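You operate a simulated robot arm through the tools that you are given. There is no shell and no other tool.

Carry out the task below with a simulated two-armed robot. There is one attempt and no reset: what you move stays moved.

TASK
Add two scoops of fine salt to the saucepan with the orange scoop, stir it clear, close the tub.
Fine: stir with the stirring spoon; scoop and spoon go back where they lay; scatter nothing.

The check looks at the end state, three seconds after you hand in, the way a careful person would. Anything else that was tipped, shoved, dropped, spilled or broken makes it a failure.

THE ROBOT
Two 7-joint arms with three-finger grippers on one trunk that stands fixed in place. Base frame: the origin is at the foot of the trunk, x ahead of it, y to its left, z up. Readings come in m, rad, newtons and seconds.
The left shoulder is at [0.07, 0.165, 1.238], the right one opposite. With the tool pointing down near the work surface each hand reaches from about 0.1 to 0.84 m from the base axis, measured 20 degrees to its own side. Payload 3.91 kg a hand.
The tool frame of a hand sits at the grasp point between the pads (the TCP): z along the fingers, y along the line on which they close. The tips reach 0.03 m beyond it. Largest opening 0.116 m; the body of the gripper starts 0.073 m behind the TCP.
Orientation is that of the tool frame in the base frame, as a unit quaternion [x, y, z, w]. With the fingers straight down and closing along the base's y, the tool's x points along the base's -x, its y along +y and its z along -z.

THE INTERFACE
- The arms move only by the tool drive_tool. It takes "left_series", "right_series" or both (then of equal length, played together; a hand with none holds still); each is a list of rows, each a list of 7 numbers: the shift along the tool's x, y, z in m, then the turn, a rotation vector about the tool's x, y, z in rad, then the closure in counts, from 0 (fully open) to 255 (shut). In form: [[dx, dy, dz, wx, wy, wz, fingers], ...]. A call has 1 to 20 rows; each row is the pose to reach, as a shift and turn from the pose commanded when the call began, along the tool's axes at that moment. Rows are played at 5 a second. More than 0.05 m and 0.15 rad between two rows, or a gripper value outside its range, and nothing of the call is played. Where a pose cannot be reached the arm comes as near as it can. A force on the tool above 40 N (or 10 N above the force at the start of the call, whichever is more), or a blocked arm, ends the call early, and 0.2 s more pass. Each finger travels about 0.153 m/s and halts on what it meets, pressing with about 29 N; the grip force reading is that of the motor and also rises with nothing between the fingers. The clock runs only during rows and for 0.2 s after the last one: add rows that repeat a pose to give the fingers time. It gives the time, the measured TCP pose, the force on the tool (base axes), the opening and the grip force at its end, in the units of the frame above (readings bear some noise), with the torque about the TCP (base axes, N m) and any sound that the robot's microphone picked up.
- Cameras (640 x 400 px; columns grow to the right, rows downward): "scene" is now at [0.1328, 0.0642, 1.5577]; the picture's right is [0.46, -0.89, 0.00], its down [-0.50, -0.26, -0.83] and it looks along [0.73, 0.38, -0.56] (base axes); focal length 234 px, centre (320, 200). "left" rides on the left gripper at [0.075, 0.017, -0.088] in its tool frame; the picture's right is [-0.22, 0.97, 0.00], its down [-0.70, -0.16, -0.70] and it looks along [-0.68, -0.16, 0.71] (tool axes); focal length 247 px, centre (320, 200). "right" rides on the right gripper at [0.052, 0.056, -0.088] in its tool frame; the picture's right is [-0.73, 0.68, 0.00], its down [-0.49, -0.52, -0.70] and it looks along [-0.48, -0.51, 0.71] (tool axes); focal length 247 px, centre (320, 200). There is no depth. A picture from a camera that has moved, and an enlarged one, comes with that camera's place and axes in the base frame and with its lens. The place of the scene camera against the robot may be out by one fixed shift of up to 0.025 m in any direction.
- snapshot(camera): a new picture of that camera. It takes no simulated time.
- raise_lower(by): slides the trunk up (or, below 0, down) by that many m; the arms and the scene camera ride with it, the base frame stays. It gives what a move gives, with no picture.
- turn_head(pan, tilt): turns the head with the scene camera to pan (to the left, within 1.501 rad either way) and tilt (down, from -0.506 to 1.204), counted from straight ahead of the robot. It gives what a move gives.
- close_up(camera, box): a new picture of the part [left, top, right, bottom] of that camera's present view, enlarged. It takes no simulated time.
- close_job(): hands the job in; it is judged then, once.

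Places have to be worked out from the pictures, the camera data and where the tool is seen. Open the grippers and draw the arms clear of the work before you hand the job in, unless the task says otherwise.

The tools are called after "Emit:" as name(argument=value, ...) on one line, values as JSON. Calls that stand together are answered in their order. drive_tool: Moves the arms, as the interface text tells. Its arguments: {"type":"object","properties":{"left_series":{"type":"array","items":{"type":"array","items":{"type":"number"}}},"right_series":{"type":"array","items":{"type":"array","items":{"type":"number"}}}},"required":[]} The other tools are called the same way: raise_lower (by) slides the trunk up or down; turn_head (pan, tilt) turns the head that bears the scene camera; snapshot (camera) takes a picture; close_up (camera, box) takes an enlarged picture of a part of a camera's view; close_job () hands the job in.

At the start:

```text
t: 0.0
left_position: [0.3954, 0.5889, 1.3402]
left_tool_rot: [0.0, 1.0, 0.0, 0.0]
left_contact_force: [0.3, 0.1, -0.5]
left_ft_torque: [0.0, 0.02, -0.02]
left_grip_width: 0.1159
left_grip_force: 0.1
right_position: [0.4319, 0.0521, 1.4262]
right_tool_rot: [0.0, 1.0, 0.0, 0.0]
right_contact_force: [-0.1, 0.7, -0.7]
right_ft_torque: [-0.01, 0.03, 0.01]
right_grip_width: 0.1162
right_grip_force: 0.1
trunk travel left (down, up): [-0.775, 0.065]
head pan, tilt: [0.478, 0.599]
```

scene: 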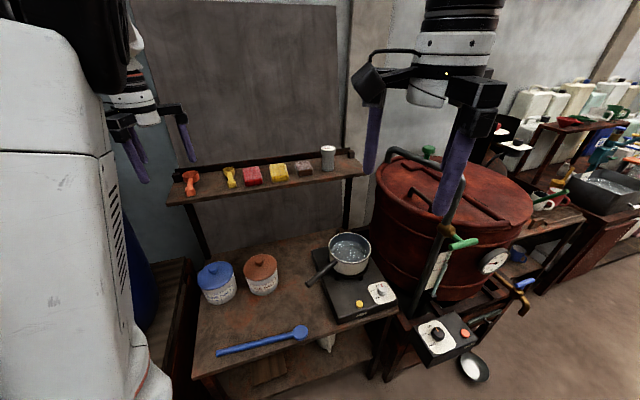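
right: 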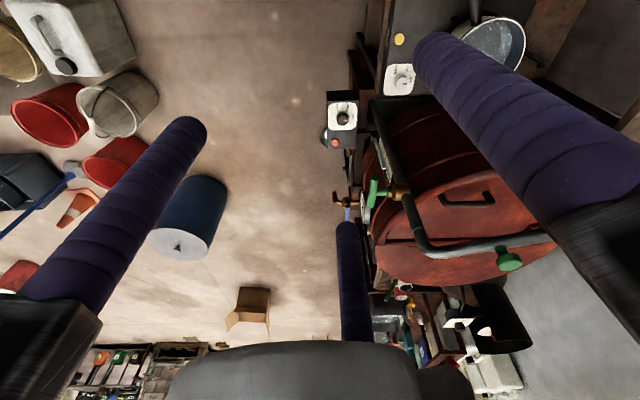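
left: 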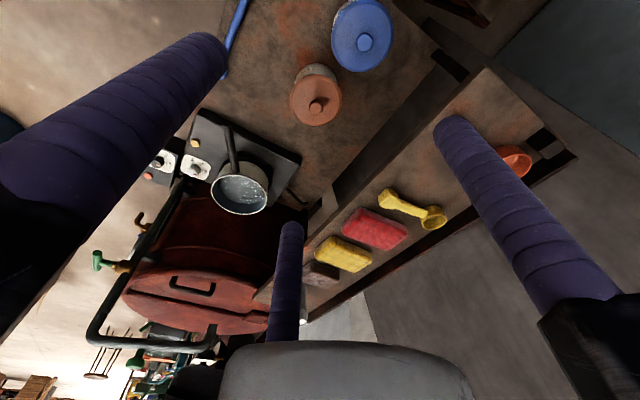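

I start by looking closer at the work table: the tubs, scoops on the shelf, saucepan and blue spoon.

Emit:
close_up(camera="scene", box=[160, 230, 320, 330])

Emit:
close_up(camera="scene", box=[160, 130, 370, 260])

Emit:
close_up(camera="scene", box=[190, 220, 420, 370])

Emit:
close_up(camera="left", box=[180, 0, 580, 250])

```text
4.00 times, centred on (240, 280) of scene
camera zoom: at [0.1328, 0.0642, 1.5577], right [0.46, -0.89, 0.0], down [-0.5, -0.26, -0.83], along [0.73, 0.38, -0.56], focal length 935 px, centre (640, -120)
```

zoom: 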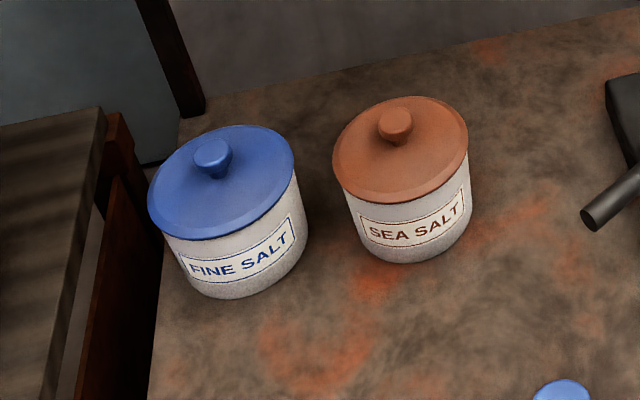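

```text
3.05 times, centred on (265, 195) of scene
camera zoom: at [0.1328, 0.0642, 1.5577], right [0.46, -0.89, 0.0], down [-0.5, -0.26, -0.83], along [0.73, 0.38, -0.56], focal length 712 px, centre (488, 215)
```

zoom: 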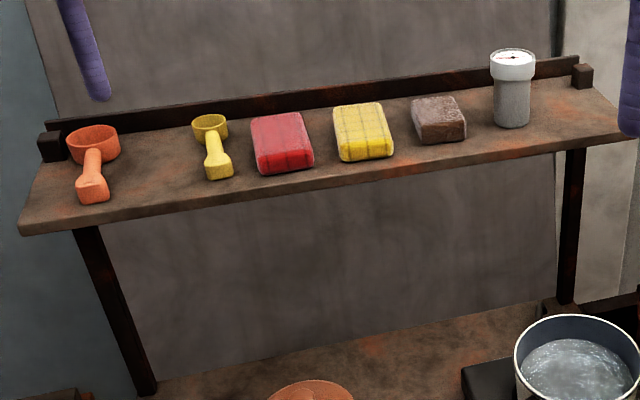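

```text
2.67 times, centred on (305, 295) of scene
camera zoom: at [0.1328, 0.0642, 1.5577], right [0.46, -0.89, 0.0], down [-0.5, -0.26, -0.83], along [0.73, 0.38, -0.56], focal length 623 px, centre (360, -53)
```

zoom: 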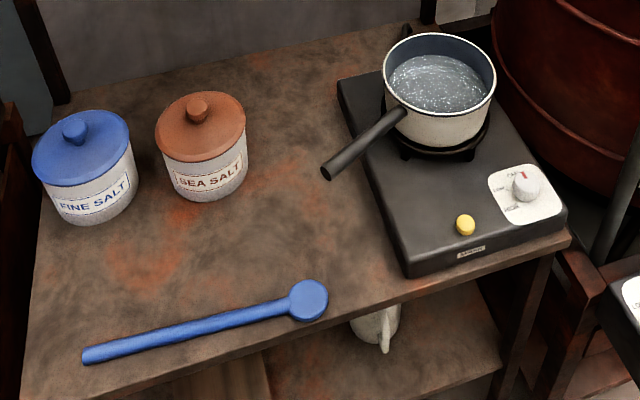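

```text
1.60 times, centred on (380, 125) of left
camera zoom: at [0.3195, 0.6081, 1.4284], right [0.22, 0.97, 0.0], down [0.7, -0.16, 0.7], along [0.68, -0.16, -0.71], focal length 395 px, centre (224, 320)
```

zoom: 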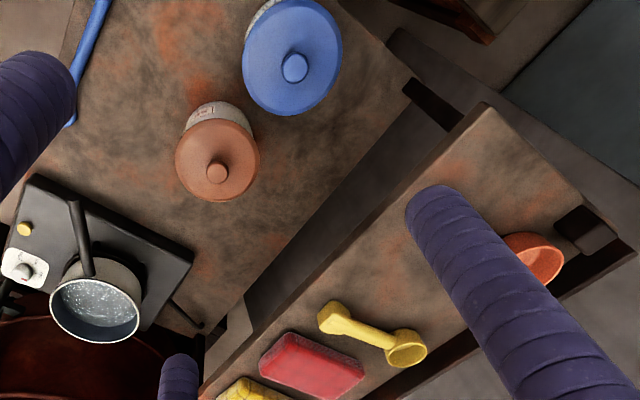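

The table is turned about 45° to the robot: fine salt tub near (0.45, 0.66), orange scoop on the shelf near (0.58, 0.83, 1.14) with its handle toward me, pan near (0.75, 0.25), spoon along the front edge. I turn the left hand 45° so its camera faces the shelf squarely.

Emit:
drive_tool(left_series=[[0, 0, 0, 0, 0, -0.13, 0], [0, 0, 0, 0, 0, -0.26, 0], [0, 0, 0, 0, 0, -0.39, 0], [0, 0, 0, 0, 0, -0.52, 0], [0, 0, 0, 0, 0, -0.65, 0], [0, 0, 0, 0, 0, -0.785, 0]])

Emit:
snapshot(camera="left")

Emit:
snapshot(camera="scene")

```text
t: 1.4
left_position: [0.3944, 0.5913, 1.3396]
left_tool_rot: [-0.384, 0.923, 0.0, 0.0]
left_contact_force: [0.5, 0.7, 0.1]
left_ft_torque: [0.04, 0.0, -0.01]
left_grip_width: 0.116
left_grip_force: 0.0
right_position: [0.431, 0.0513, 1.4252]
right_tool_rot: [0.0, 1.0, 0.0, 0.0]
right_contact_force: [0.3, 0.4, 0.1]
right_ft_torque: [0.01, -0.02, -0.03]
right_grip_width: 0.1161
right_grip_force: 0.1
trunk travel left (down, up): [-0.775, 0.065]
head pan, tilt: [0.478, 0.599]
```

```text
taken
camera left: at [0.3294, 0.5504, 1.4279], right [-0.53, 0.85, 0.0], down [0.6, 0.38, 0.7], along [0.59, 0.37, -0.71], focal length 247 px, centre (320, 200)
```

left: 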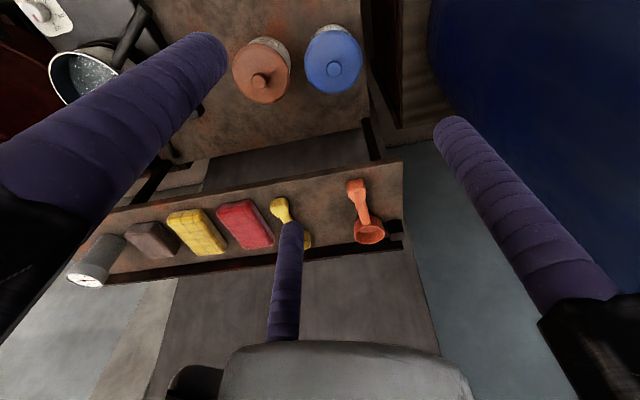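

```text
taken
camera scene: at [0.1328, 0.0641, 1.5577], right [0.46, -0.89, 0.0], down [-0.5, -0.26, -0.83], along [0.73, 0.38, -0.56], focal length 234 px, centre (320, 200)
```

scene: 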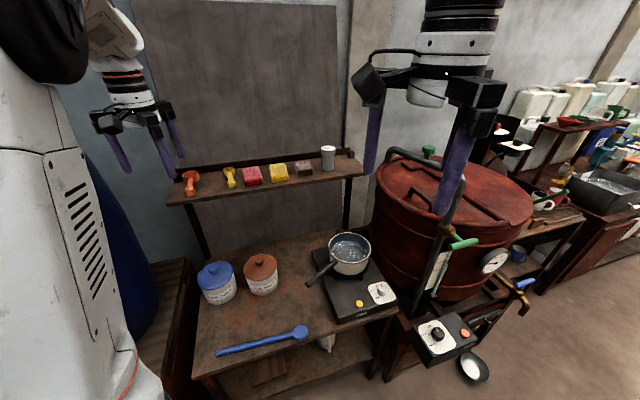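

I want to understand the gripper's finger shape before grasping anything, so I zoom in on the left hand in the scene picture and on the scoop in the wrist view.

Emit:
close_up(camera="scene", box=[80, 70, 208, 200])

Emit:
close_up(camera="left", box=[230, 150, 430, 275])

Emit:
close_up(camera="scene", box=[340, 0, 520, 220])

```text
3.08 times, centred on (144, 135) of scene
camera zoom: at [0.1328, 0.0641, 1.5577], right [0.46, -0.89, 0.0], down [-0.5, -0.26, -0.83], along [0.73, 0.38, -0.56], focal length 719 px, centre (862, 400)
```

zoom: 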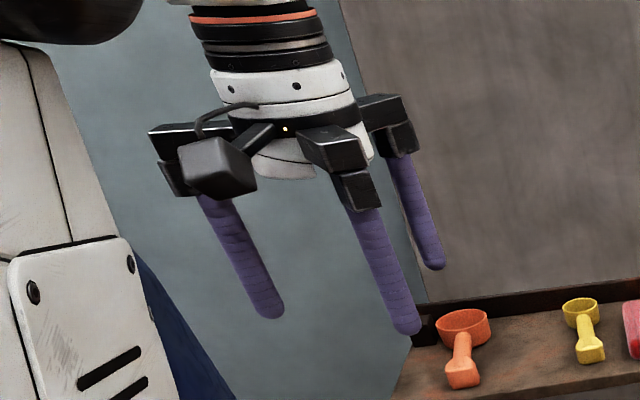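

```text
3.20 times, centred on (330, 212) of left
camera zoom: at [0.3294, 0.5504, 1.4279], right [-0.53, 0.85, 0.0], down [0.6, 0.38, 0.7], along [0.59, 0.37, -0.71], focal length 790 px, centre (288, 160)
```

zoom: 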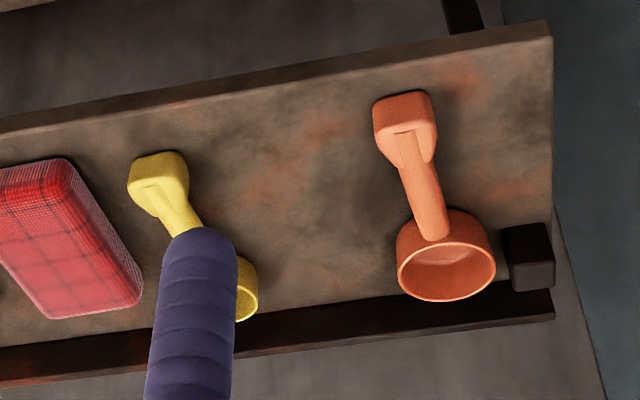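

```text
1.82 times, centred on (430, 110) of scene
camera zoom: at [0.1328, 0.0641, 1.5577], right [0.46, -0.89, 0.0], down [-0.5, -0.26, -0.83], along [0.73, 0.38, -0.56], focal length 425 px, centre (120, 364)
```

zoom: 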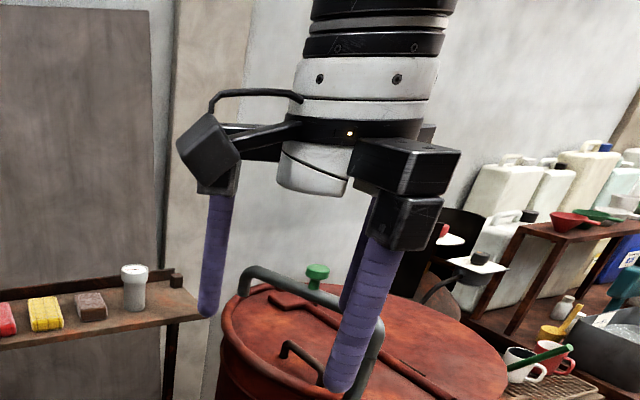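

The hand shows three purple fingers spaced around the palm rather than two, so I close the left gripper in free air to see how the fingers really move.

Emit:
drive_tool(left_series=[[0, 0, 0, 0, 0, 0, 200], [0, 0, 0, 0, 0, 0, 200], [0, 0, 0, 0, 0, 0, 200], [0, 0, 0, 0, 0, 0, 200]])

Emit:
snapshot(camera="left")

Emit:
close_up(camera="scene", box=[80, 70, 208, 200])

```text
t: 2.4
left_position: [0.3953, 0.59, 1.34]
left_tool_rot: [-0.383, 0.924, 0.0, 0.0]
left_contact_force: [-0.1, -0.1, 0.2]
left_ft_torque: [-0.04, 0.03, -0.01]
left_grip_width: 0.0249
left_grip_force: 0.1
right_position: [0.4308, 0.0522, 1.426]
right_tool_rot: [0.0, 1.0, 0.0, 0.0]
right_contact_force: [-0.3, 1.0, 0.5]
right_ft_torque: [-0.02, -0.03, 0.03]
right_grip_width: 0.1161
right_grip_force: 0.1
trunk travel left (down, up): [-0.775, 0.065]
head pan, tilt: [0.478, 0.599]
```

```text
taken
camera left: at [0.3292, 0.5506, 1.428], right [-0.53, 0.85, 0.0], down [0.61, 0.38, 0.7], along [0.59, 0.37, -0.71], focal length 247 px, centre (320, 200)
```

left: 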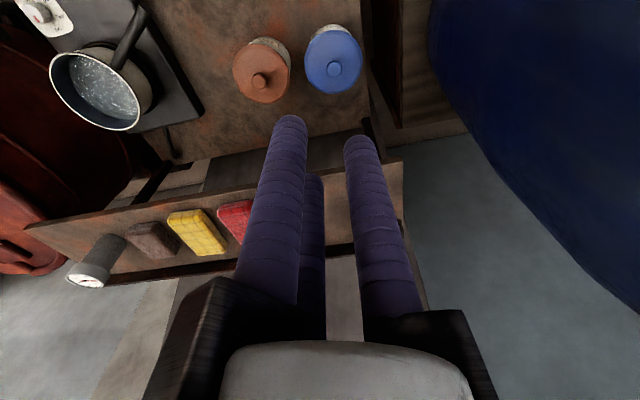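

```text
3.08 times, centred on (144, 135) of scene
camera zoom: at [0.1327, 0.0642, 1.5577], right [0.46, -0.89, 0.0], down [-0.5, -0.26, -0.83], along [0.73, 0.38, -0.56], focal length 719 px, centre (862, 400)
```

zoom: 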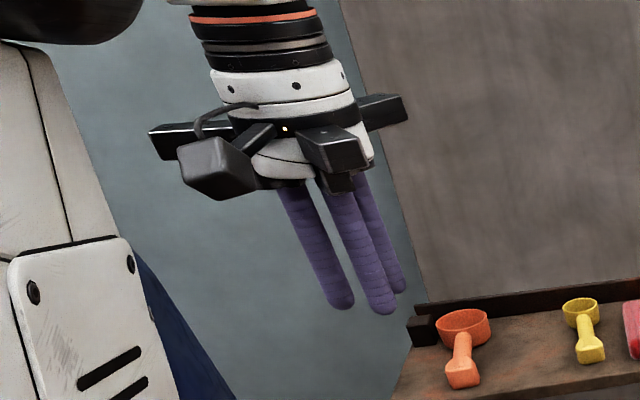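

The gripper acts as a three-jaw: fingers at +y and at ±120° from it. To keep a jaw rail from pointing at the shelf I turn the hand back 30°, open to about 75 mm and go down toward the fine salt lid while staying in front of the shelf edge.

Emit:
drive_tool(left_series=[[-0.008, 0.002, 0.04, 0, 0, 0.1, 90], [-0.016, 0.004, 0.08, 0, 0, 0.21, 90], [-0.024, 0.006, 0.12, 0, 0, 0.31, 90], [-0.032, 0.008, 0.16, 0, 0, 0.42, 90], [-0.044, 0.011, 0.2, 0, 0, 0.524, 90], [-0.044, 0.011, 0.2, 0, 0, 0.524, 90]])

Emit:
snapshot(camera="left")

Emit:
snapshot(camera="scene")

```text
t: 3.8
left_position: [0.4168, 0.63, 1.139]
left_tool_rot: [-0.13, 0.991, 0.001, 0.0]
left_contact_force: [-0.4, -1.0, -0.2]
left_ft_torque: [-0.01, 0.0, -0.02]
left_grip_width: 0.0751
left_grip_force: 0.0
right_position: [0.43, 0.0509, 1.4262]
right_tool_rot: [0.0, 1.0, 0.001, 0.0]
right_contact_force: [0.0, -0.3, -0.2]
right_ft_torque: [0.01, -0.02, 0.02]
right_grip_width: 0.1163
right_grip_force: 0.0
trunk travel left (down, up): [-0.775, 0.065]
head pan, tilt: [0.478, 0.599]
```

```text
taken
camera left: at [0.3397, 0.6285, 1.2277], right [-0.03, 1.0, 0.0], down [0.71, 0.02, 0.7], along [0.7, 0.02, -0.71], focal length 247 px, centre (320, 200)
```

left: 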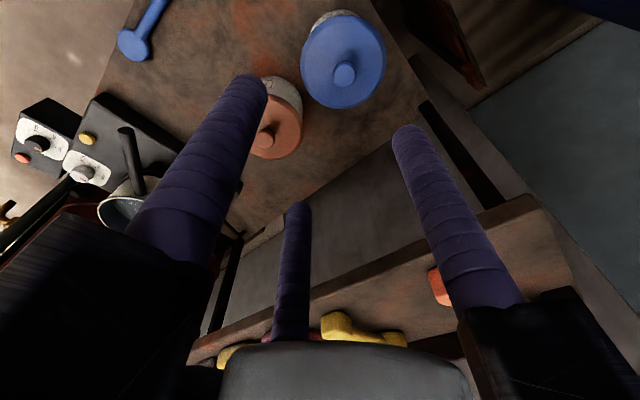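

```text
taken
camera scene: at [0.1322, 0.0631, 1.5578], right [0.46, -0.89, 0.0], down [-0.5, -0.26, -0.83], along [0.73, 0.38, -0.56], focal length 234 px, centre (320, 200)
```

scene: 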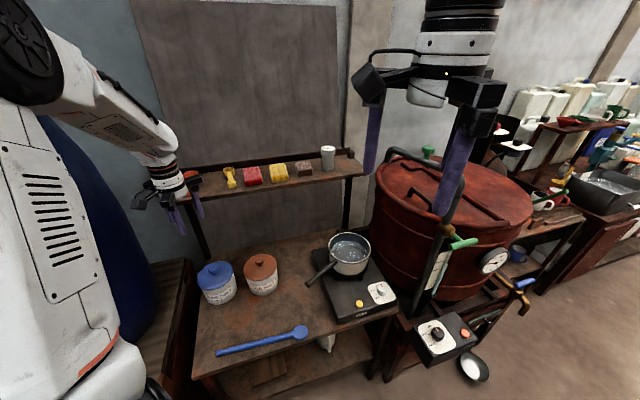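

The knob is visible ahead of the fingers. I zoom in on it and the tub for an accurate place before coming nearer.

Emit:
close_up(camera="left", box=[260, 0, 420, 100])

Emit:
close_up(camera="scene", box=[190, 240, 286, 300])

```text
4.00 times, centred on (340, 50) of left
camera zoom: at [0.3397, 0.6285, 1.2277], right [-0.03, 1.0, 0.0], down [0.71, 0.02, 0.7], along [0.7, 0.02, -0.71], focal length 988 px, centre (240, 800)
```

zoom: 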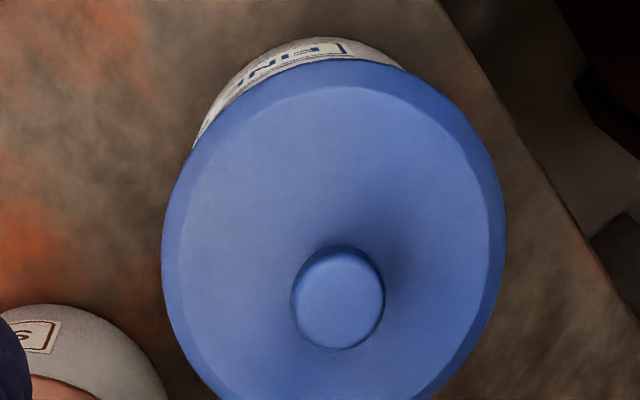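

```text
6.67 times, centred on (238, 270) of scene
camera zoom: at [0.1322, 0.0631, 1.5578], right [0.46, -0.89, 0.0], down [-0.5, -0.26, -0.83], along [0.73, 0.38, -0.56], focal length 1558 px, centre (867, -267)
```

zoom: 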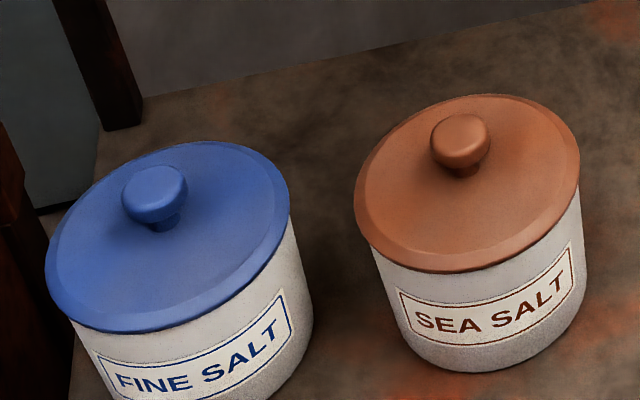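

Lid diameter about 0.12 m, knob about 31 mm wide, centred near (0.452, 0.666). I move above it, stopping well short so I can measure its height from a second viewpoint.

Emit:
drive_tool(left_series=[[-0.0108, 0.0067, 0.033, 0, 0, 0, 90], [-0.0217, 0.0134, 0.066, 0, 0, 0, 90], [-0.0325, 0.02, 0.1, 0, 0, 0, 90], [-0.0434, 0.0267, 0.13, 0, 0, 0, 90], [-0.0434, 0.0267, 0.13, 0, 0, 0, 90]])

Emit:
snapshot(camera="left")

Emit:
close_up(camera="scene", box=[130, 130, 290, 330])

```text
t: 5.0
left_position: [0.4517, 0.6662, 1.0104]
left_tool_rot: [-0.13, 0.992, 0.001, 0.001]
left_contact_force: [0.3, -1.2, -0.5]
left_ft_torque: [0.02, -0.04, -0.01]
left_grip_width: 0.0752
left_grip_force: 0.0
right_position: [0.4296, 0.0515, 1.4257]
right_tool_rot: [-0.001, 1.0, 0.001, 0.0]
right_contact_force: [-0.5, 0.0, -0.9]
right_ft_torque: [0.05, -0.01, -0.03]
right_grip_width: 0.1157
right_grip_force: 0.0
trunk travel left (down, up): [-0.775, 0.065]
head pan, tilt: [0.478, 0.599]
```

```text
taken
camera left: at [0.3742, 0.664, 1.0991], right [-0.03, 1.0, 0.0], down [0.71, 0.02, 0.7], along [0.7, 0.03, -0.71], focal length 247 px, centre (320, 200)
```

left: 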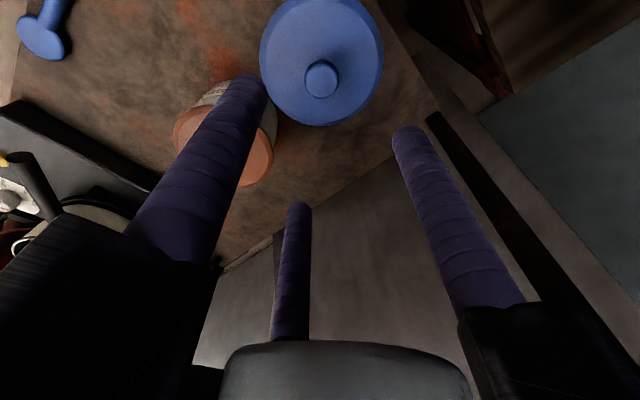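

```text
2.00 times, centred on (210, 230) of scene
camera zoom: at [0.1321, 0.0635, 1.5578], right [0.46, -0.89, 0.0], down [-0.5, -0.26, -0.83], along [0.73, 0.38, -0.56], focal length 467 px, centre (540, 140)
```

zoom: 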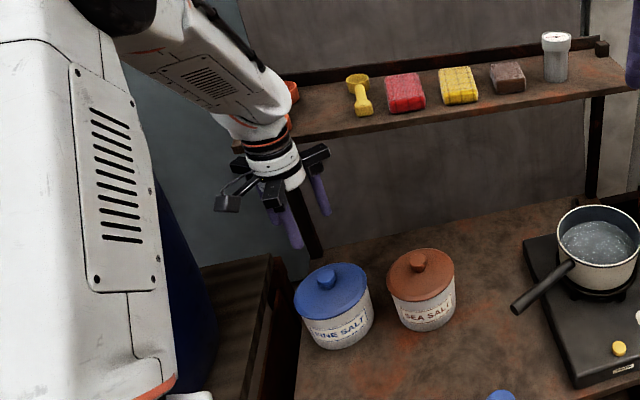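

The knob sits straight below the TCP to within about 1 mm, its top near z 0.86. I lower to TCP 0.90 and look again.

Emit:
drive_tool(left_series=[[0.0005, 0.0005, 0.04, 0, 0, 0, 90], [0.001, 0.001, 0.08, 0, 0, 0, 90], [0.001, 0.001, 0.11, 0, 0, 0, 90], [0.001, 0.001, 0.11, 0, 0, 0, 90]])

Emit:
snapshot(camera="left")

Emit:
close_up(camera="scene", box=[150, 190, 270, 320])

```text
t: 6.0
left_position: [0.4528, 0.6668, 0.9003]
left_tool_rot: [-0.129, 0.992, 0.001, -0.001]
left_contact_force: [-0.6, -0.1, -0.5]
left_ft_torque: [0.02, 0.03, 0.02]
left_grip_width: 0.0751
left_grip_force: 0.1
right_position: [0.4294, 0.0514, 1.4262]
right_tool_rot: [0.0, 1.0, 0.0, 0.0]
right_contact_force: [0.1, 0.0, -0.1]
right_ft_torque: [0.01, 0.01, 0.03]
right_grip_width: 0.1163
right_grip_force: 0.0
trunk travel left (down, up): [-0.775, 0.065]
head pan, tilt: [0.478, 0.599]
```

```text
taken
camera left: at [0.3751, 0.6645, 0.9885], right [-0.04, 1.0, 0.0], down [0.71, 0.02, 0.7], along [0.7, 0.03, -0.71], focal length 247 px, centre (320, 200)
```

left: 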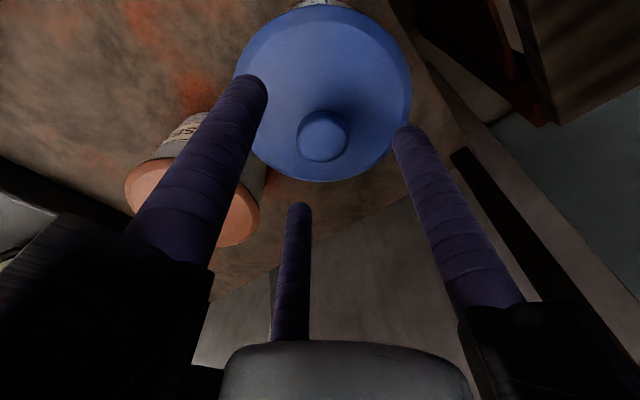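

```text
3.08 times, centred on (210, 255) of scene
camera zoom: at [0.1327, 0.0643, 1.5577], right [0.46, -0.89, 0.0], down [-0.5, -0.26, -0.83], along [0.73, 0.38, -0.56], focal length 719 px, centre (658, 31)
```

zoom: 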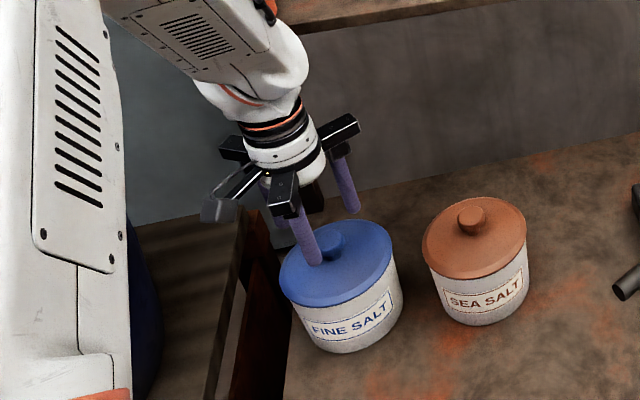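

I want a sharper fix on the knob before descending, so I zoom in on the current wrist view.

Emit:
close_up(camera="left", box=[240, 90, 400, 190])

Emit:
close_up(camera="scene", box=[170, 220, 250, 270])

```text
4.00 times, centred on (320, 140) of left
camera zoom: at [0.3751, 0.6645, 0.9885], right [-0.04, 1.0, 0.0], down [0.71, 0.02, 0.7], along [0.7, 0.03, -0.71], focal length 988 px, centre (320, 440)
```

zoom: 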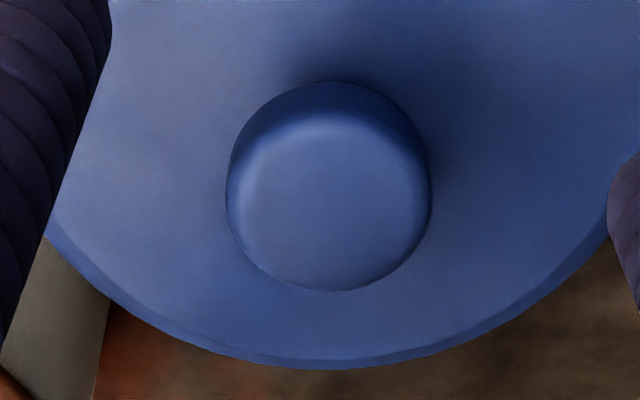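

```text
8.00 times, centred on (210, 245) of scene
camera zoom: at [0.1327, 0.0643, 1.5577], right [0.46, -0.89, 0.0], down [-0.5, -0.26, -0.83], along [0.73, 0.38, -0.56], focal length 1869 px, centre (1200, -160)
```

zoom: 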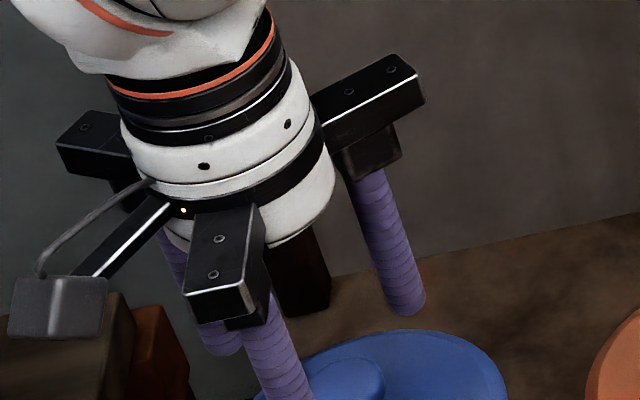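

The knob top is about z 0.855, 2 mm farther out than the TCP. I go down 30 mm slowly with that correction, fingers straddling the knob.

Emit:
drive_tool(left_series=[[-0.001, 0, 0.01, 0, 0, 0, 90], [-0.002, 0, 0.02, 0, 0, 0, 90], [-0.0025, 0, 0.025, 0, 0, 0, 90], [-0.0025, 0, 0.03, 0, 0, 0, 90], [-0.0025, 0, 0.03, 0, 0, 0, 90]])

Emit:
snapshot(camera="left")

Emit:
close_up(camera="scene", box=[170, 230, 250, 280])

```text
t: 7.2
left_position: [0.4544, 0.6663, 0.8708]
left_tool_rot: [-0.13, 0.992, 0.0, -0.001]
left_contact_force: [0.6, 0.2, -0.1]
left_ft_torque: [-0.01, -0.02, 0.0]
left_grip_width: 0.0752
left_grip_force: 0.1
right_position: [0.4308, 0.0519, 1.4254]
right_tool_rot: [0.0, 1.0, -0.001, 0.001]
right_contact_force: [0.5, -0.6, 0.3]
right_ft_torque: [-0.01, -0.01, 0.0]
right_grip_width: 0.1161
right_grip_force: 0.0
trunk travel left (down, up): [-0.775, 0.065]
head pan, tilt: [0.478, 0.599]
```

```text
taken
camera left: at [0.3777, 0.6655, 0.9582], right [-0.03, 1.0, 0.0], down [0.71, 0.02, 0.7], along [0.7, 0.02, -0.71], focal length 247 px, centre (320, 200)
```

left: 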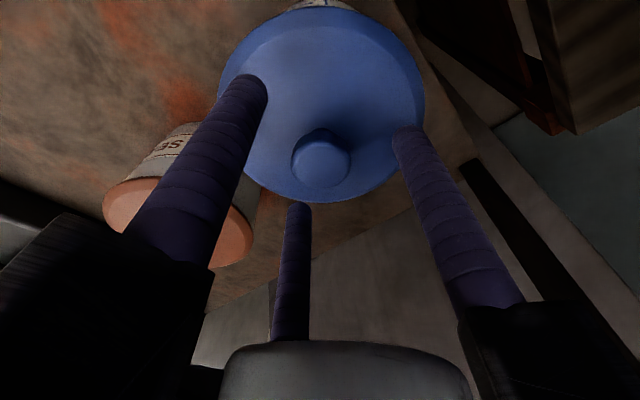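

```text
8.00 times, centred on (210, 255) of scene
camera zoom: at [0.1327, 0.0643, 1.5577], right [0.46, -0.89, 0.0], down [-0.5, -0.26, -0.83], along [0.73, 0.38, -0.56], focal length 1869 px, centre (1200, -240)
```

zoom: 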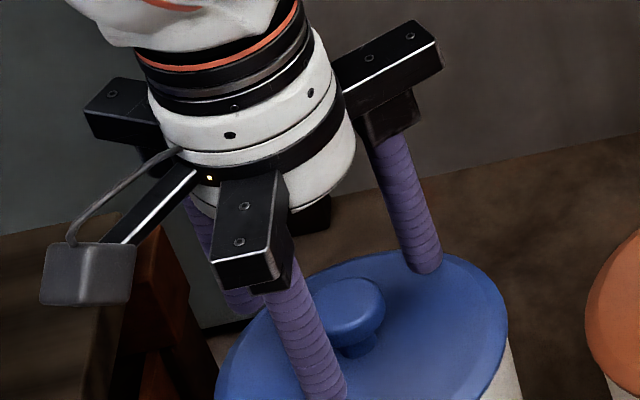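

The knob top is still about 19 mm below the TCP, so the tips overlap it by ~11 mm. I go down 8 mm more and close gently on the knob.

Emit:
drive_tool(left_series=[[0, 0, 0.004, 0, 0, 0, 90], [0, 0, 0.008, 0, 0, 0, 90], [0, 0, 0.008, 0, 0, 0, 150], [0, 0, 0.008, 0, 0, 0, 200], [0, 0, 0.008, 0, 0, 0, 220], [0, 0, 0.008, 0, 0, 0, 220]])

Emit:
snapshot(camera="left")

Emit:
close_up(camera="scene", box=[170, 230, 250, 280])

```text
t: 8.6
left_position: [0.4559, 0.6677, 0.8624]
left_tool_rot: [-0.13, 0.991, 0.001, 0.001]
left_contact_force: [4.4, 1.2, 4.2]
left_ft_torque: [0.04, -0.08, -0.01]
left_grip_width: 0.0325
left_grip_force: 29.1
right_position: [0.4314, 0.052, 1.4246]
right_tool_rot: [0.0, 1.0, 0.001, 0.001]
right_contact_force: [0.1, -0.3, 0.1]
right_ft_torque: [-0.01, -0.02, -0.01]
right_grip_width: 0.1159
right_grip_force: 0.2
trunk travel left (down, up): [-0.775, 0.065]
head pan, tilt: [0.478, 0.599]
heard: snap
```

```text
taken
camera left: at [0.3784, 0.6657, 0.9509], right [-0.03, 1.0, 0.0], down [0.71, 0.02, 0.7], along [0.7, 0.03, -0.71], focal length 247 px, centre (320, 200)
```

left: 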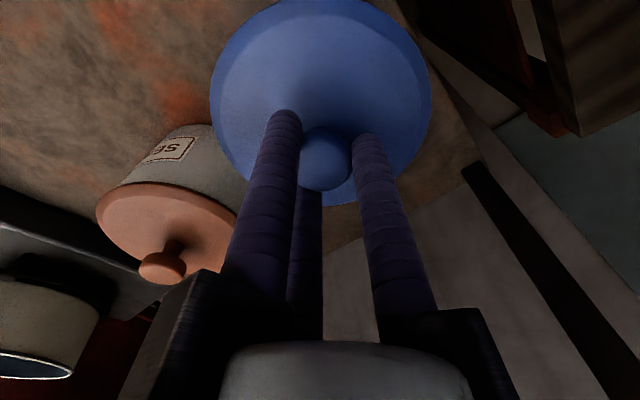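

```text
8.00 times, centred on (210, 255) of scene
camera zoom: at [0.1333, 0.0638, 1.5577], right [0.46, -0.89, 0.0], down [-0.5, -0.26, -0.83], along [0.73, 0.38, -0.56], focal length 1869 px, centre (1200, -240)
```

zoom: 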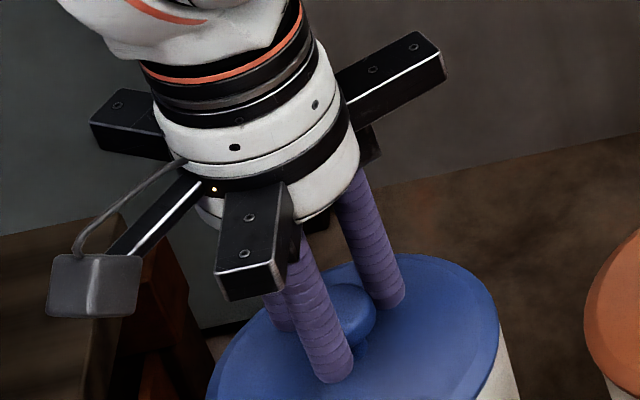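

The fingers hold the knob (32.5 mm, 29 N); a "snap" was heard, perhaps the lid's fit. I lift slowly by 15 mm and check whether only the lid comes up.

Emit:
drive_tool(left_series=[[0, 0, -0.004, 0, 0, 0, 220], [0, 0, -0.008, 0, 0, 0, 220], [0, 0, -0.012, 0, 0, 0, 220], [0, 0, -0.016, 0, 0, 0, 220]])

Emit:
snapshot(camera="left")

Emit:
close_up(camera="scene", box=[170, 230, 266, 310])

```text
t: 9.6
left_position: [0.456, 0.6671, 0.8792]
left_tool_rot: [-0.129, 0.992, 0.002, 0.0]
left_contact_force: [0.1, 0.2, -1.4]
left_ft_torque: [0.01, -0.01, -0.07]
left_grip_width: 0.0159
left_grip_force: 0.1
right_position: [0.4317, 0.0522, 1.4246]
right_tool_rot: [0.0, 1.0, -0.001, 0.0]
right_contact_force: [0.0, -0.5, -0.6]
right_ft_torque: [0.01, -0.01, -0.02]
right_grip_width: 0.1162
right_grip_force: 0.2
trunk travel left (down, up): [-0.775, 0.065]
head pan, tilt: [0.478, 0.599]
heard: snap
```

```text
taken
camera left: at [0.3775, 0.6658, 0.9676], right [-0.04, 1.0, 0.0], down [0.71, 0.02, 0.7], along [0.7, 0.03, -0.71], focal length 247 px, centre (320, 200)
```

left: 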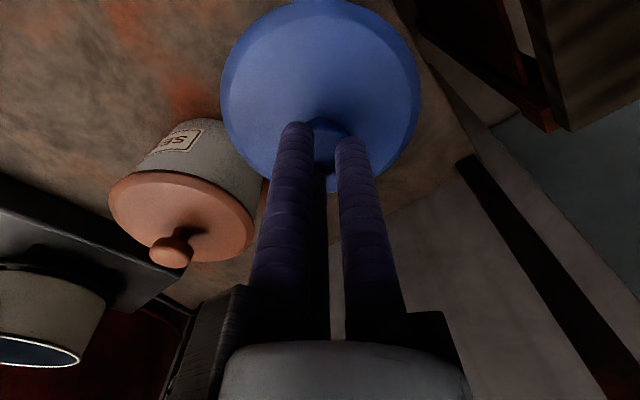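

```text
5.00 times, centred on (218, 270) of scene
camera zoom: at [0.1326, 0.0638, 1.5577], right [0.46, -0.89, 0.0], down [-0.5, -0.26, -0.83], along [0.73, 0.38, -0.56], focal length 1168 px, centre (830, -150)
```

zoom: 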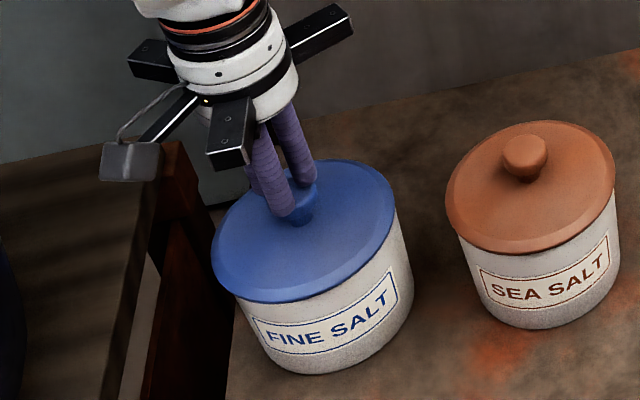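

The grip slipped off the rounded knob head and the lid stayed on. I raise a bit, reopen, and check that the lid and tub have not moved before gripping lower, under the knob's head.

Emit:
drive_tool(left_series=[[0, 0, -0.01, 0, 0, 0, 220], [0, 0, -0.021, 0, 0, 0, 150], [0, 0, -0.021, 0, 0, 0, 120], [0, 0, -0.021, 0, 0, 0, 120]])

Emit:
close_up(camera="left", box=[220, 0, 440, 200])

Emit:
close_up(camera="scene", box=[180, 240, 276, 310])

```text
t: 10.6
left_position: [0.4545, 0.6678, 0.8993]
left_tool_rot: [-0.13, 0.992, 0.0, 0.0]
left_contact_force: [-1.1, -0.4, 0.6]
left_ft_torque: [-0.01, 0.02, -0.02]
left_grip_width: 0.0613
left_grip_force: 0.1
right_position: [0.4304, 0.052, 1.4249]
right_tool_rot: [0.0, 1.0, 0.0, 0.0]
right_contact_force: [0.7, -0.5, 0.3]
right_ft_torque: [-0.01, 0.01, 0.01]
right_grip_width: 0.1159
right_grip_force: 0.0
trunk travel left (down, up): [-0.775, 0.065]
head pan, tilt: [0.478, 0.599]
```

```text
2.00 times, centred on (330, 100) of left
camera zoom: at [0.3774, 0.6655, 0.9877], right [-0.04, 1.0, 0.0], down [0.71, 0.02, 0.7], along [0.7, 0.03, -0.71], focal length 494 px, centre (300, 400)
```

zoom: 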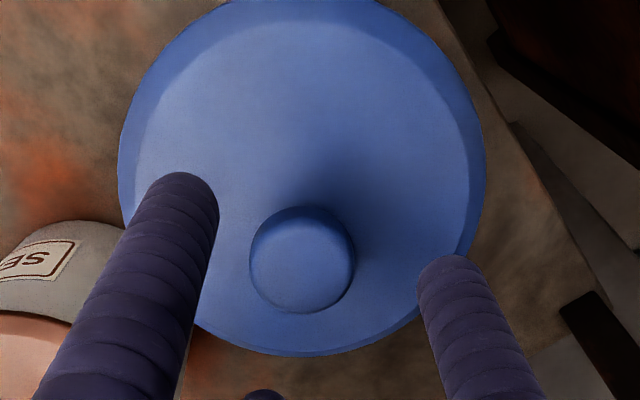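

```text
5.71 times, centred on (228, 275) of scene
camera zoom: at [0.1328, 0.0642, 1.5577], right [0.46, -0.89, 0.0], down [-0.5, -0.26, -0.83], along [0.73, 0.38, -0.56], focal length 1335 px, centre (846, -229)
```

zoom: 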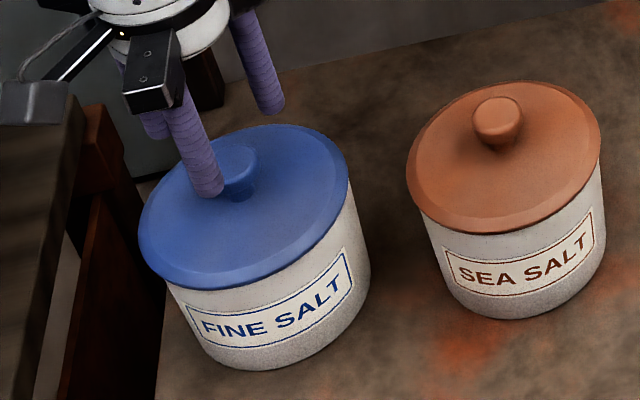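

The lid and tub are still in place and the knob is centred under the hand. I go down again to TCP 0.858, a few mm lower than before, watching the force.

Emit:
drive_tool(left_series=[[0, 0, 0.012, 0, 0, 0, 120], [0, 0, 0.024, 0, 0, 0, 120], [0, 0, 0.036, 0, 0, 0, 120], [0, 0, 0.041, 0, 0, 0, 120], [0, 0, 0.041, 0, 0, 0, 120]])

Emit:
close_up(camera="left", box=[220, 50, 420, 250])

Emit:
close_up(camera="scene", box=[180, 250, 244, 290])

```text
t: 11.8
left_position: [0.4543, 0.6676, 0.8569]
left_tool_rot: [-0.13, 0.992, 0.0, 0.0]
left_contact_force: [0.5, 0.1, 0.3]
left_ft_torque: [-0.03, 0.01, -0.03]
left_grip_width: 0.0613
left_grip_force: 0.1
right_position: [0.4305, 0.0516, 1.4256]
right_tool_rot: [0.0, 1.0, 0.0, 0.0]
right_contact_force: [0.7, 0.4, 0.3]
right_ft_torque: [-0.04, 0.01, 0.02]
right_grip_width: 0.1159
right_grip_force: 0.0
trunk travel left (down, up): [-0.775, 0.065]
head pan, tilt: [0.478, 0.599]
```

```text
2.00 times, centred on (320, 150) of left
camera zoom: at [0.3771, 0.6659, 0.947], right [-0.03, 1.0, 0.0], down [0.71, 0.02, 0.7], along [0.7, 0.03, -0.71], focal length 494 px, centre (320, 300)
```

zoom: 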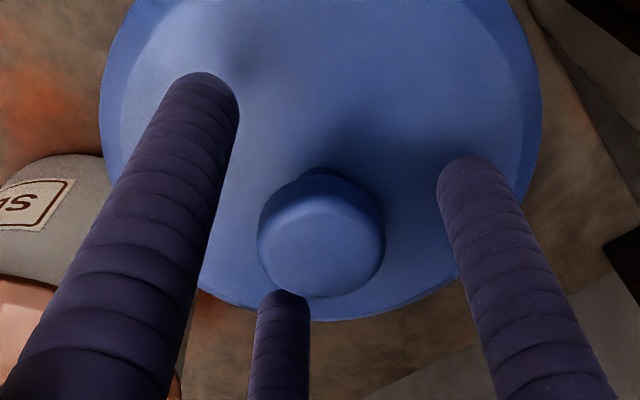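

```text
10.00 times, centred on (212, 270) of scene
camera zoom: at [0.1327, 0.0641, 1.5577], right [0.46, -0.89, 0.0], down [-0.5, -0.26, -0.83], along [0.73, 0.38, -0.56], focal length 2337 px, centre (1400, -500)
```

zoom: 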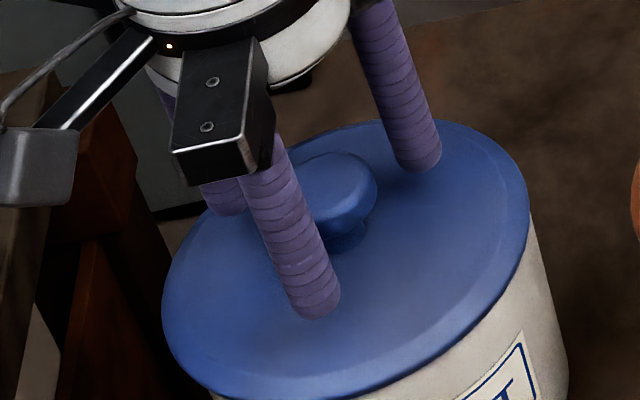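

Force is still zero and I see the narrower stem under the knob head. I lower another 4 mm in 1 mm steps.

Emit:
drive_tool(left_series=[[0, 0, 0.001, 0, 0, 0, 120], [0, 0, 0.002, 0, 0, 0, 120], [0, 0, 0.003, 0, 0, 0, 120], [0, 0, 0.004, 0, 0, 0, 120], [0, 0, 0.004, 0, 0, 0, 120]])

Emit:
close_up(camera="scene", box=[180, 250, 244, 290])

```text
t: 13.0
left_position: [0.4552, 0.6666, 0.8546]
left_tool_rot: [-0.13, 0.992, 0.0, 0.0]
left_contact_force: [0.5, 1.0, 0.1]
left_ft_torque: [0.03, -0.02, -0.01]
left_grip_width: 0.0614
left_grip_force: 0.0
right_position: [0.4324, 0.052, 1.4265]
right_tool_rot: [0.0, 1.0, 0.0, 0.0]
right_contact_force: [0.2, -0.1, -0.2]
right_ft_torque: [-0.05, 0.04, -0.04]
right_grip_width: 0.1158
right_grip_force: 0.0
trunk travel left (down, up): [-0.775, 0.065]
head pan, tilt: [0.478, 0.599]
```

```text
10.00 times, centred on (212, 270) of scene
camera zoom: at [0.1327, 0.0642, 1.5577], right [0.46, -0.89, 0.0], down [-0.5, -0.26, -0.83], along [0.73, 0.38, -0.56], focal length 2337 px, centre (1400, -500)
```

zoom: 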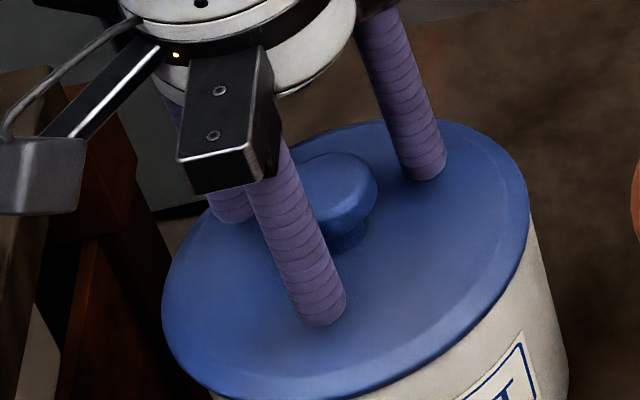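

Still no contact with the lid. I close now and read the width: it should be narrower than 32 mm if I catch the stem.

Emit:
drive_tool(left_series=[[0, 0, 0, 0, 0, 0, 160], [0, 0, 0, 0, 0, 0, 200], [0, 0, 0, 0, 0, 0, 230], [0, 0, 0, 0, 0, 0, 230]])

Emit:
close_up(camera="scene", box=[180, 250, 244, 290])

```text
t: 14.0
left_position: [0.456, 0.6669, 0.8541]
left_tool_rot: [-0.13, 0.992, 0.002, 0.0]
left_contact_force: [4.6, 1.0, 4.6]
left_ft_torque: [0.07, -0.09, -0.03]
left_grip_width: 0.0333
left_grip_force: 29.0
right_position: [0.4322, 0.0522, 1.4256]
right_tool_rot: [0.0, 1.0, 0.0, 0.0]
right_contact_force: [0.4, -0.4, 0.0]
right_ft_torque: [0.02, 0.0, -0.02]
right_grip_width: 0.116
right_grip_force: 0.1
trunk travel left (down, up): [-0.775, 0.065]
head pan, tilt: [0.478, 0.599]
heard: snap
```

```text
10.00 times, centred on (212, 270) of scene
camera zoom: at [0.1333, 0.0639, 1.5577], right [0.46, -0.89, 0.0], down [-0.5, -0.26, -0.83], along [0.73, 0.38, -0.56], focal length 2337 px, centre (1400, -500)
```

zoom: 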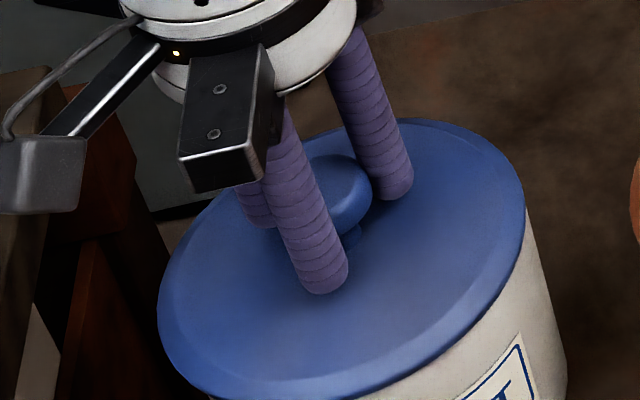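

The width reads 33 mm, so the fingers hold the head itself. I lift only 6 mm and check whether the lid follows.

Emit:
drive_tool(left_series=[[0, 0, -0.002, 0, 0, 0, 230], [0, 0, -0.004, 0, 0, 0, 230], [0, 0, -0.006, 0, 0, 0, 230]])

Emit:
close_up(camera="scene", box=[180, 250, 244, 290])

Emit:
close_up(camera="left", box=[220, 50, 420, 250])

```text
t: 14.8
left_position: [0.4533, 0.6684, 0.8589]
left_tool_rot: [-0.132, 0.991, 0.0, 0.0]
left_contact_force: [-0.9, -0.1, -0.8]
left_ft_torque: [0.0, -0.03, -0.01]
left_grip_width: 0.0335
left_grip_force: 29.2
right_position: [0.4314, 0.0539, 1.4254]
right_tool_rot: [0.001, 1.0, 0.0, 0.0]
right_contact_force: [-0.3, -0.9, -0.6]
right_ft_torque: [-0.03, -0.03, -0.01]
right_grip_width: 0.1161
right_grip_force: 0.0
trunk travel left (down, up): [-0.775, 0.065]
head pan, tilt: [0.478, 0.599]
```

```text
10.00 times, centred on (212, 270) of scene
camera zoom: at [0.1325, 0.0645, 1.5577], right [0.46, -0.89, 0.0], down [-0.5, -0.26, -0.83], along [0.73, 0.38, -0.56], focal length 2337 px, centre (1400, -500)
```

zoom: 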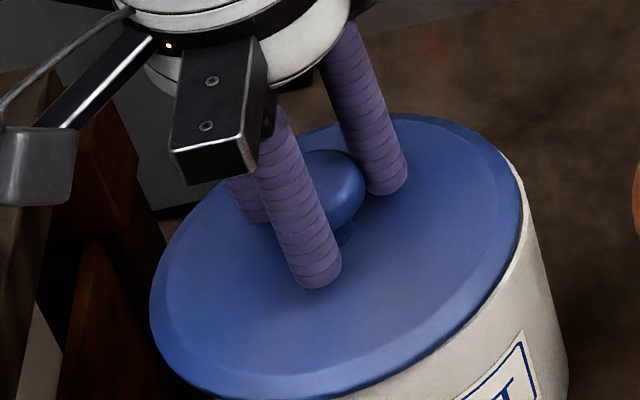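

```text
2.00 times, centred on (320, 150) of left
camera zoom: at [0.3763, 0.6659, 0.9477], right [-0.04, 1.0, 0.0], down [0.72, 0.03, 0.7], along [0.7, 0.02, -0.72], focal length 494 px, centre (320, 300)
```

zoom: 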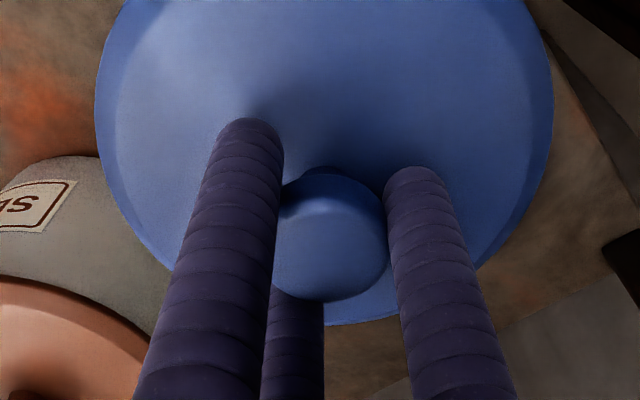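

The lid is coming up with the hand now (the tub rim shows at its edge, grip held). I lift it straight up another 70 mm.

Emit:
drive_tool(left_series=[[0, 0, -0.008, 0, 0, 0, 230], [0, 0, -0.018, 0, 0, 0, 230], [0, 0, -0.03, 0, 0, 0, 230], [0, 0, -0.043, 0, 0, 0, 230], [0, 0, -0.056, 0, 0, 0, 230], [0, 0, -0.07, 0, 0, 0, 230]])

Emit:
close_up(camera="scene", box=[160, 190, 288, 310])

Emit:
snapshot(camera="left")

```text
t: 16.2
left_position: [0.4538, 0.6669, 0.9298]
left_tool_rot: [-0.13, 0.991, 0.002, 0.0]
left_contact_force: [-0.6, -0.2, -1.3]
left_ft_torque: [0.01, -0.03, -0.01]
left_grip_width: 0.0331
left_grip_force: 29.3
right_position: [0.4302, 0.0527, 1.427]
right_tool_rot: [0.0, 1.0, 0.0, 0.0]
right_contact_force: [-0.4, 0.3, 1.4]
right_ft_torque: [0.01, -0.01, -0.03]
right_grip_width: 0.1163
right_grip_force: 0.1
trunk travel left (down, up): [-0.775, 0.065]
head pan, tilt: [0.478, 0.599]
```

```text
3.33 times, centred on (224, 250) of scene
camera zoom: at [0.1324, 0.0639, 1.5577], right [0.46, -0.89, 0.0], down [-0.5, -0.26, -0.83], along [0.73, 0.38, -0.56], focal length 779 px, centre (640, 33)
```

zoom: 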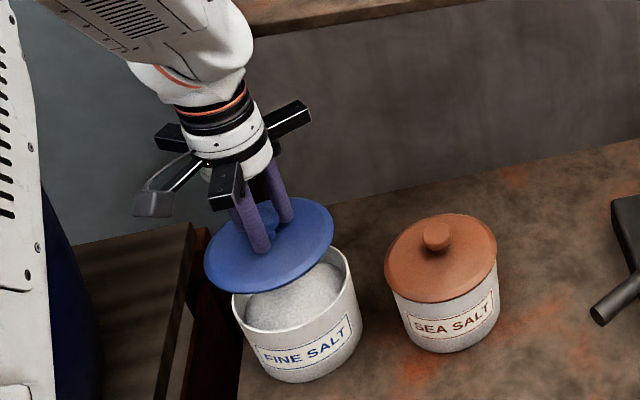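

```text
taken
camera left: at [0.3766, 0.6651, 1.0184], right [-0.04, 1.0, 0.0], down [0.71, 0.02, 0.7], along [0.7, 0.03, -0.71], focal length 247 px, centre (320, 200)
```

left: 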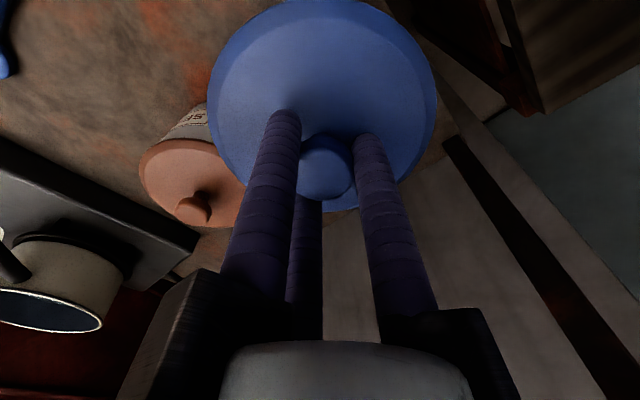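

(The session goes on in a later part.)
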